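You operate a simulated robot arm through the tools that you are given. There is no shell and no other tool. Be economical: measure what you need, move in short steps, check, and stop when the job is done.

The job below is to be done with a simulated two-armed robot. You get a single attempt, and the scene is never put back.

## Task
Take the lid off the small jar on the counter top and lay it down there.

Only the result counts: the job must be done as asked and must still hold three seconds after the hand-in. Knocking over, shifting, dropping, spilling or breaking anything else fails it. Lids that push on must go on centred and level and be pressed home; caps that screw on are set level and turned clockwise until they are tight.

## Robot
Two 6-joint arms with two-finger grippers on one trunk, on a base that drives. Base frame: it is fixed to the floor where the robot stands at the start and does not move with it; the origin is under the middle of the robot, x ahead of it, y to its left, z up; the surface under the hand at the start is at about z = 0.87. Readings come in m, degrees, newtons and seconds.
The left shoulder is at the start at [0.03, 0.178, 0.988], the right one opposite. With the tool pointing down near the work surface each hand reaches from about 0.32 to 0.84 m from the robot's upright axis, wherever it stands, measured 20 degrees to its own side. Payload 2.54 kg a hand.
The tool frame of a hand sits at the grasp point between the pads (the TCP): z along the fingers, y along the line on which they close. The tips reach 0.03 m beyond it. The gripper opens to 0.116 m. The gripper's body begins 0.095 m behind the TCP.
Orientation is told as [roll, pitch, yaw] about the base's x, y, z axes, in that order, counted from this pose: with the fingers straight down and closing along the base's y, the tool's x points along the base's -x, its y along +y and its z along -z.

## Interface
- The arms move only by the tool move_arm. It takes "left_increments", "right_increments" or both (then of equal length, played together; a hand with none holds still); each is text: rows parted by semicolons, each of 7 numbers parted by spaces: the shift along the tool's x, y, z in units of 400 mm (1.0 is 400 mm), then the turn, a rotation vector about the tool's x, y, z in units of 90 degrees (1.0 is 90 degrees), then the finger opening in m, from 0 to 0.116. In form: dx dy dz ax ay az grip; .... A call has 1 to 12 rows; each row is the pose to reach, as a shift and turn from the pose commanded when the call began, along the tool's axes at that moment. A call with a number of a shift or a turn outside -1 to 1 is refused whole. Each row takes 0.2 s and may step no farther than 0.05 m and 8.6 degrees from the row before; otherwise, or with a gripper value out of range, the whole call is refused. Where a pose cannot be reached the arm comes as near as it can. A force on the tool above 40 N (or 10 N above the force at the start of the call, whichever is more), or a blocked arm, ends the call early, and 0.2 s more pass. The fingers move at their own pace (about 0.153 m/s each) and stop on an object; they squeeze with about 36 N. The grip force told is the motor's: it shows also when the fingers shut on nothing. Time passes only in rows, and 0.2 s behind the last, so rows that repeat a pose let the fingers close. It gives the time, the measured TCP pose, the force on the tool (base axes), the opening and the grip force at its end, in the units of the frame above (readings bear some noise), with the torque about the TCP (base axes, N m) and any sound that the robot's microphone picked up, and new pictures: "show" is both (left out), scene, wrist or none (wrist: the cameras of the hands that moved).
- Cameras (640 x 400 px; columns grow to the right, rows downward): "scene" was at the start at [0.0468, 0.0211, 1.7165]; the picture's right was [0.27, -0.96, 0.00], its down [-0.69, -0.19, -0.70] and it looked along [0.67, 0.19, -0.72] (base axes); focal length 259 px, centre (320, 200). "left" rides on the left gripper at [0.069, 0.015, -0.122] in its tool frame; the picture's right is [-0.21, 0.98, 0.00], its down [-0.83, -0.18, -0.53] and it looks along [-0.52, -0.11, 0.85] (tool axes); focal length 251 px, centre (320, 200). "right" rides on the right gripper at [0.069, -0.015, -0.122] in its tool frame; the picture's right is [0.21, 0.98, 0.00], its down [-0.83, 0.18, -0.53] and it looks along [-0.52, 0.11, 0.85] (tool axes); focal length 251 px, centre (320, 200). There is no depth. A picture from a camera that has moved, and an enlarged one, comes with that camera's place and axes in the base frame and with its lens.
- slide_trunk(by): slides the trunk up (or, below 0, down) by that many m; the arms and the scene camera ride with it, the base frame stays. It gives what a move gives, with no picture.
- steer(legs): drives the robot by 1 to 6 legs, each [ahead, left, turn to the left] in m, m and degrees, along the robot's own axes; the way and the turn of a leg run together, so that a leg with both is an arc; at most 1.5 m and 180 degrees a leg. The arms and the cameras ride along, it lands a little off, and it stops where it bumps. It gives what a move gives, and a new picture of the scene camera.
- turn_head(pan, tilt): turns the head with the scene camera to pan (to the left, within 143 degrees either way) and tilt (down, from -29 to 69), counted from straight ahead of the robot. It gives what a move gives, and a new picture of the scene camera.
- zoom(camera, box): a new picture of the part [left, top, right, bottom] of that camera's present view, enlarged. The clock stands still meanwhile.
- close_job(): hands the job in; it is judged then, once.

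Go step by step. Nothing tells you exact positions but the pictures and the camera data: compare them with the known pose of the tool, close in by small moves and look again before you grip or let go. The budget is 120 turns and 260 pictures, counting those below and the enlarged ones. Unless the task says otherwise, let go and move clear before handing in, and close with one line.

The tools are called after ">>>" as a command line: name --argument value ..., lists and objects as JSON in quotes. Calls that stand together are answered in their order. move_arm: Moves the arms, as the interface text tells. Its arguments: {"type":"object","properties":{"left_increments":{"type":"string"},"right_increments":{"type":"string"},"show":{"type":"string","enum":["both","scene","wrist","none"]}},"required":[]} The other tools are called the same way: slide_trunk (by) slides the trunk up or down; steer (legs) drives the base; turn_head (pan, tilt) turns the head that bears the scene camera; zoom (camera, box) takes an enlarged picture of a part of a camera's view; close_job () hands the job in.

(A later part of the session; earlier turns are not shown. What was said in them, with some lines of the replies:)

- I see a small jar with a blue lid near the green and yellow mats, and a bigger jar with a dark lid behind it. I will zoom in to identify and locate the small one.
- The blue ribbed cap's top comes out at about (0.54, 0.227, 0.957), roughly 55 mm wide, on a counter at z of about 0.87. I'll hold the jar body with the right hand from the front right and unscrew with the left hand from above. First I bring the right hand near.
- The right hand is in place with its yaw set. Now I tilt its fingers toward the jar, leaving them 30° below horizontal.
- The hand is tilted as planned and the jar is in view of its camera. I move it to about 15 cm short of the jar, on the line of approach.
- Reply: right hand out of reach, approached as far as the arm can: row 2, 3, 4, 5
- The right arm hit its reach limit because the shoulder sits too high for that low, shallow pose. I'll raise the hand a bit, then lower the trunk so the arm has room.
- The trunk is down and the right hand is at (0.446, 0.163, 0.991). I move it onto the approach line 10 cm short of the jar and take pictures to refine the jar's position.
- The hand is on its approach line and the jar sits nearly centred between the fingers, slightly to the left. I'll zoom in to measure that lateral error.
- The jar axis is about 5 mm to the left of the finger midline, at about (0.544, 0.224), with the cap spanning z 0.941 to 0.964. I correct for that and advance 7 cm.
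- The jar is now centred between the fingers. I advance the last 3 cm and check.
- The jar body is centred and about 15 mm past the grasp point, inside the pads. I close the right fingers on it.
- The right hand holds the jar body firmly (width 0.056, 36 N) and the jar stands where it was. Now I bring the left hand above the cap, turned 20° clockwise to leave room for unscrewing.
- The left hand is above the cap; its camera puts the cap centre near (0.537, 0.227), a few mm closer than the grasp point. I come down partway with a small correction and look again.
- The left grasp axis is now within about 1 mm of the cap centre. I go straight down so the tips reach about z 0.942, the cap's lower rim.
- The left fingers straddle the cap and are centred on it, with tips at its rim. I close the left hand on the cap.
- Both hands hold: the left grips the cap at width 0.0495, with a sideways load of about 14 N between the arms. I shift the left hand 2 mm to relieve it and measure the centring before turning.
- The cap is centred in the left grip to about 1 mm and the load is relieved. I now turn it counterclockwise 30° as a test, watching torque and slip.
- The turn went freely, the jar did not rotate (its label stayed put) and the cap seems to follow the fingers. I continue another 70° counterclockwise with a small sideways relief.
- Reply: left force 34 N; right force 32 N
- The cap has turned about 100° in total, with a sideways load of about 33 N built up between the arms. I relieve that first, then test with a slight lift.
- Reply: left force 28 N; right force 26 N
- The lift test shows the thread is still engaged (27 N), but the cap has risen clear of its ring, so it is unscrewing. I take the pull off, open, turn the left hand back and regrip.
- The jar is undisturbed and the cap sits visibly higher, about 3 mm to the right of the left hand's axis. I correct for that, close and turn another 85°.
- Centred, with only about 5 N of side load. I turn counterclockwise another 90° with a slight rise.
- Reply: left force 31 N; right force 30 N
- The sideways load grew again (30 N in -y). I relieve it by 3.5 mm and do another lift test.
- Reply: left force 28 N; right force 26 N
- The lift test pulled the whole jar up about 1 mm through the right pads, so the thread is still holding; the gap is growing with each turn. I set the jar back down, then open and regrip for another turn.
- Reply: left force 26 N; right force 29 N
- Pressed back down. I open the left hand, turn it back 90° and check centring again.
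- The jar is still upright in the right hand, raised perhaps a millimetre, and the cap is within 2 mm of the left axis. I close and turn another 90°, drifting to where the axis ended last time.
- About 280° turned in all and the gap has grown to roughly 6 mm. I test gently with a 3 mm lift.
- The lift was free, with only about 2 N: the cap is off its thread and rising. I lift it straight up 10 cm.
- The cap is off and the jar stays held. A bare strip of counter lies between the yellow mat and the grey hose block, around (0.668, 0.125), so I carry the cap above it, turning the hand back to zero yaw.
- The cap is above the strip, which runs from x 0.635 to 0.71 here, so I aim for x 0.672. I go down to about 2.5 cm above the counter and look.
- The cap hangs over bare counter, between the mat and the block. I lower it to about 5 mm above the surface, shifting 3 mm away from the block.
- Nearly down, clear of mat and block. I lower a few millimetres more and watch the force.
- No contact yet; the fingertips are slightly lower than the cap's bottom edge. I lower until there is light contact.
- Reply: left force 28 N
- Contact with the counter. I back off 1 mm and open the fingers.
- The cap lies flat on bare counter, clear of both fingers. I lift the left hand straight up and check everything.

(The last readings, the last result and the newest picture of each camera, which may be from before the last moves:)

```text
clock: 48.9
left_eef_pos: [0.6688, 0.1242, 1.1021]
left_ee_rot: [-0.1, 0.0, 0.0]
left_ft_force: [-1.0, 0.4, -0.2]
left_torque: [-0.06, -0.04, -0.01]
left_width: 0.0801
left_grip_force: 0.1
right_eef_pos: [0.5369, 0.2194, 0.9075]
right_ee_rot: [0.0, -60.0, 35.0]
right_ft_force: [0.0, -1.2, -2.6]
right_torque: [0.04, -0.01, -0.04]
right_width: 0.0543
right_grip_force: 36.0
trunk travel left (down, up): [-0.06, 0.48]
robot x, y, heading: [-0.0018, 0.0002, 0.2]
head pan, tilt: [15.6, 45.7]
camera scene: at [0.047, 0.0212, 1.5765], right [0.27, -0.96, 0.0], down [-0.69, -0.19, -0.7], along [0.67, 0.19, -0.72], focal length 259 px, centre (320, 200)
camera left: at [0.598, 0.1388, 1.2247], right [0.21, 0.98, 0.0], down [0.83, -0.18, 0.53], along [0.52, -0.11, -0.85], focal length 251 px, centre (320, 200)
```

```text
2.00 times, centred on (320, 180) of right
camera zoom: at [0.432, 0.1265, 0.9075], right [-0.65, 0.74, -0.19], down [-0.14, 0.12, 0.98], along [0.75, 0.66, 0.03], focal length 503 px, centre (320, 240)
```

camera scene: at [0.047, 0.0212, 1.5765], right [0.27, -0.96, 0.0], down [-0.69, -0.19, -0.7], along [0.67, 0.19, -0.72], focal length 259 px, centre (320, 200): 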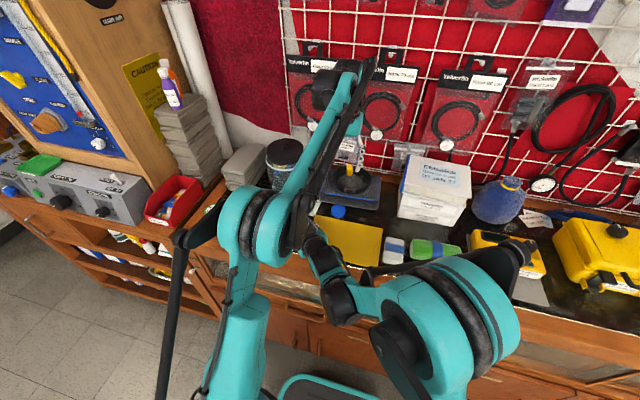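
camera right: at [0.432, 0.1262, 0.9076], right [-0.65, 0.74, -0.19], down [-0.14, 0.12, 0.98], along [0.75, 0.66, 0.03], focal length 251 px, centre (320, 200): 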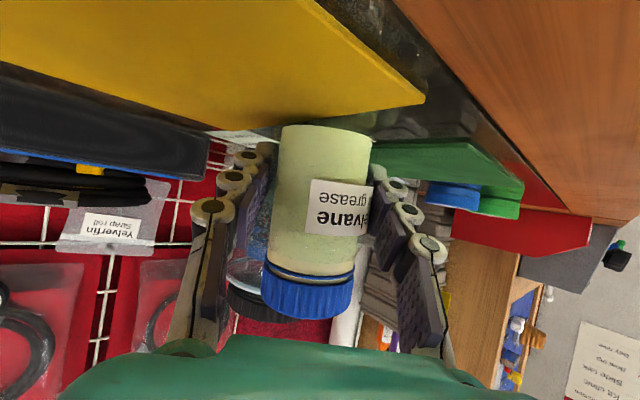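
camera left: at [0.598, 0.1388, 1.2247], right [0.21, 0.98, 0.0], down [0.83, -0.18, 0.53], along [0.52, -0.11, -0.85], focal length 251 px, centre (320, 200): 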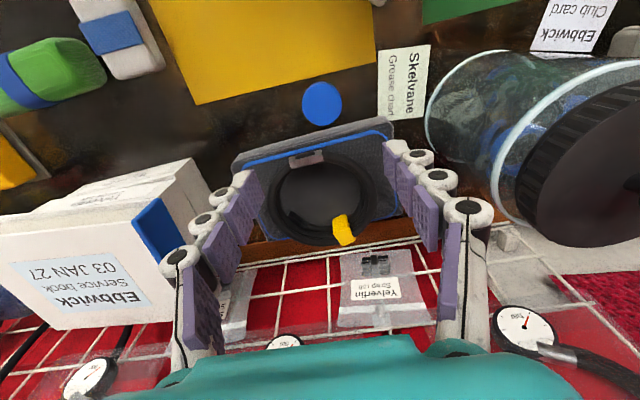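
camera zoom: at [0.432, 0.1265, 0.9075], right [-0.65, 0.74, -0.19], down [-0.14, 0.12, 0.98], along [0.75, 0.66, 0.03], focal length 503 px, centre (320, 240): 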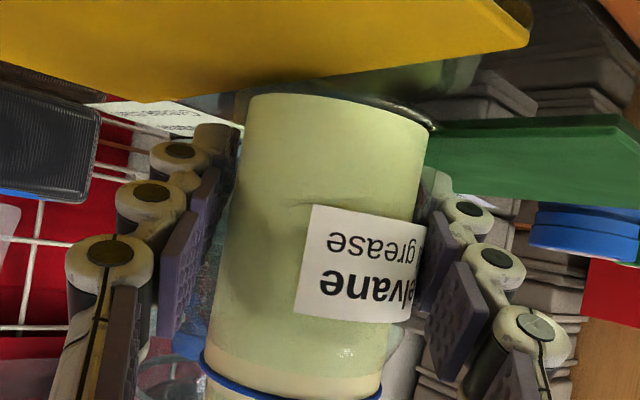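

The cap rests level on bare counter and the block hasn't moved. The jar is hanging slightly in the right hand (about 2.6 N), so I lower that hand 1 mm and read the force before letting go.

>>> move_arm --right_increments "0.0011 0 0.0006 0 0 0 0.045; 0.0022 0 0.00125 0 0 0 0.045; 0.0022 0 0.00125 0 0 0 0.045" --show "none"

```text
clock: 49.7
left_eef_pos: [0.6677, 0.123, 1.1009]
left_ee_rot: [0.0, 0.0, 0.0]
left_ft_force: [0.4, -0.6, -0.7]
left_torque: [0.0, 0.03, 0.01]
left_width: 0.0803
left_grip_force: 0.1
right_eef_pos: [0.5378, 0.2195, 0.9057]
right_ee_rot: [0.0, -60.0, 35.0]
right_ft_force: [0.7, -0.6, -3.6]
right_torque: [-0.01, -0.02, -0.05]
right_width: 0.0545
right_grip_force: 36.0
trunk travel left (down, up): [-0.06, 0.48]
robot x, y, heading: [0.0011, 0.001, 0.1]
head pan, tilt: [15.6, 45.7]
```

>>> move_arm --right_increments "0.0011 0 0.0006 0 0 0 0.045; 0.0022 0 0.00125 0 0 0 0.045; 0.0022 0 0.00125 0 0 0 0.045" --show "none"

>>> zoom --camera "right" --box '[240, 80, 400, 180]'

```text
clock: 50.5
left_eef_pos: [0.6687, 0.1231, 1.1023]
left_ee_rot: [0.1, 0.0, 0.0]
left_ft_force: [-0.2, -0.6, 0.3]
left_torque: [-0.01, -0.02, 0.01]
left_width: 0.0798
left_grip_force: 0.0
right_eef_pos: [0.5376, 0.218, 0.9057]
right_ee_rot: [0.0, -60.1, 35.2]
right_ft_force: [1.6, 1.1, 5.6]
right_torque: [-0.1, -0.16, 0.03]
right_width: 0.0546
right_grip_force: 36.0
trunk travel left (down, up): [-0.06, 0.48]
robot x, y, heading: [-0.0005, -0.002, 0.1]
head pan, tilt: [15.6, 45.7]
```

```text
4.00 times, centred on (320, 130) of right
camera zoom: at [0.4322, 0.1264, 0.9064], right [-0.65, 0.74, -0.19], down [-0.15, 0.12, 0.98], along [0.75, 0.66, 0.03], focal length 1006 px, centre (320, 480)
```

zoom: 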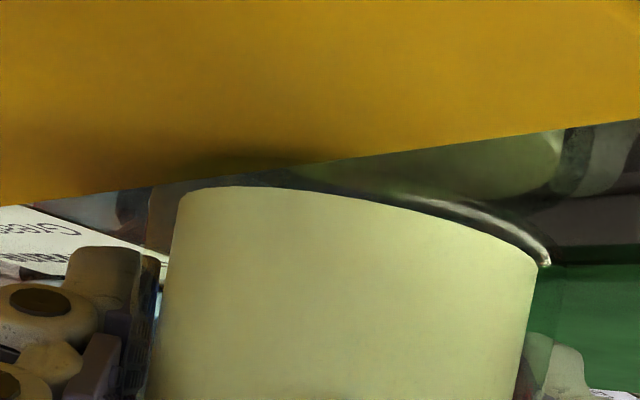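

The jar now touches the counter (+5.6 N). I open the right fingers gently.

>>> move_arm --right_increments "0 0 0 0 0 0 0.053; 0 0 0 0 0 0 0.057; 0 0 0 0 0 0 0.062; 0 0 0 0 0 0 0.075; 0 0 0 0 0 0 0.09; 0 0 0 0 0 0 0.09" --show "wrist"

```text
clock: 51.9
left_eef_pos: [0.6689, 0.1232, 1.1016]
left_ee_rot: [0.0, 0.1, 0.0]
left_ft_force: [-0.8, 0.3, 0.8]
left_torque: [0.0, -0.02, 0.02]
left_width: 0.0798
left_grip_force: 0.0
right_eef_pos: [0.5379, 0.2192, 0.9046]
right_ee_rot: [0.0, -59.9, 35.1]
right_ft_force: [0.0, -0.3, -0.6]
right_torque: [-0.02, 0.0, -0.04]
right_width: 0.0901
right_grip_force: 0.1
trunk travel left (down, up): [-0.06, 0.48]
robot x, y, heading: [-0.0025, -0.0007, 0.3]
head pan, tilt: [15.6, 45.7]
camera right: at [0.4322, 0.1262, 0.9061], right [-0.65, 0.74, -0.19], down [-0.14, 0.12, 0.98], along [0.75, 0.66, 0.03], focal length 251 px, centre (320, 200)
```

right: 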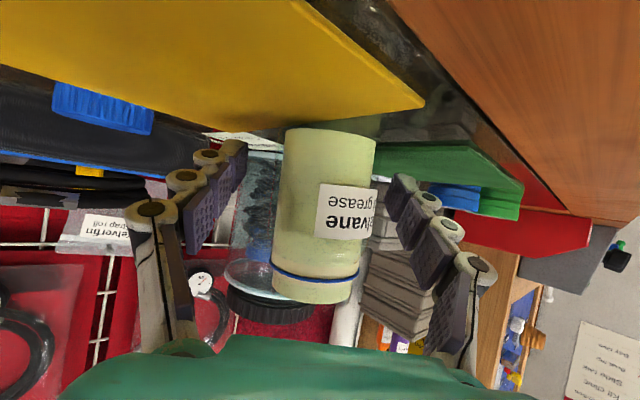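

The jar stands upright and free. I withdraw the right hand straight back along its approach line.

>>> move_arm --right_increments "0 0 -0.05 0 0 0 0.09; 0 0 -0.13 0 0 0 0.09; 0 0 -0.22 0 0 0 0.09; 0 0 -0.3 0 0 0 0.09"

>>> zoom --camera "scene" --box '[220, 150, 420, 275]'

```text
clock: 52.9
left_eef_pos: [0.6676, 0.1221, 1.1017]
left_ee_rot: [0.0, 0.0, 0.0]
left_ft_force: [0.2, -0.6, -0.2]
left_torque: [0.05, -0.02, 0.01]
left_width: 0.0802
left_grip_force: 0.0
right_eef_pos: [0.4529, 0.1581, 0.9645]
right_ee_rot: [-0.1, -60.0, 35.0]
right_ft_force: [0.1, 0.2, -0.2]
right_torque: [-0.01, -0.02, 0.02]
right_width: 0.0902
right_grip_force: 0.0
trunk travel left (down, up): [-0.06, 0.48]
robot x, y, heading: [0.0025, 0.0008, -0.1]
head pan, tilt: [15.6, 45.7]
camera scene: at [0.0458, 0.0203, 1.5766], right [0.27, -0.96, 0.0], down [-0.69, -0.19, -0.7], along [0.67, 0.19, -0.71], focal length 259 px, centre (320, 200)
camera right: at [0.3459, 0.0649, 0.9664], right [-0.65, 0.74, -0.19], down [-0.14, 0.12, 0.98], along [0.75, 0.66, 0.03], focal length 251 px, centre (320, 200)
```

scene: 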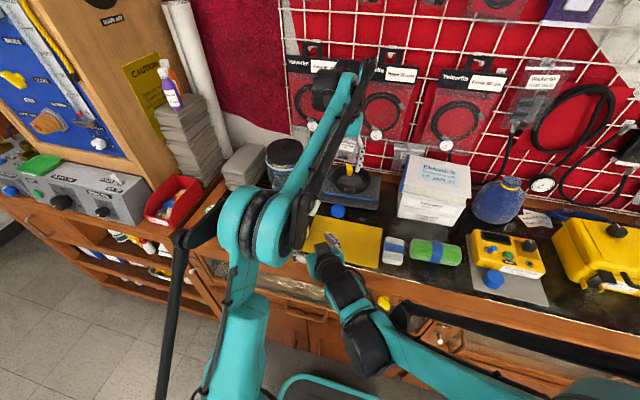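
right: 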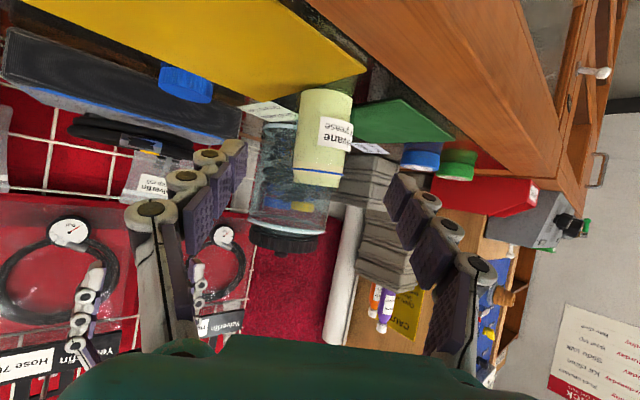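

```text
3.20 times, centred on (320, 212) of scene
camera zoom: at [0.0458, 0.0203, 1.5766], right [0.27, -0.96, 0.0], down [-0.69, -0.19, -0.7], along [0.67, 0.19, -0.71], focal length 830 px, centre (320, 160)
```

zoom: 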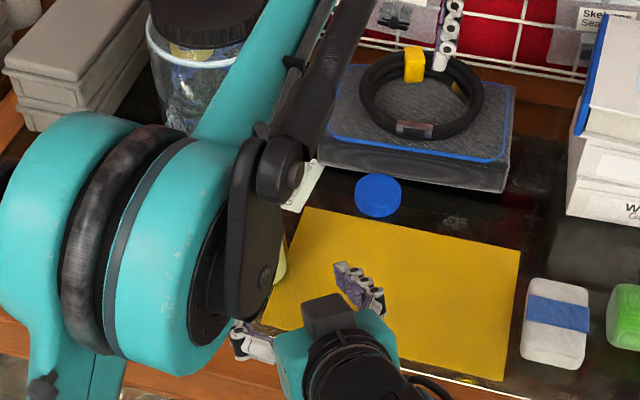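

The lid lies flat on bare counter, the open jar stands upright, both hands are clear and nothing else has moved. I hand the job in.

>>> close_job

```text
The job is handed in.
```

I unscrewed the small jar's blue lid and laid it flat on the bare counter. The open jar is standing upright, both hands are clear of it, and nothing else appeared to have moved in the last pictures.
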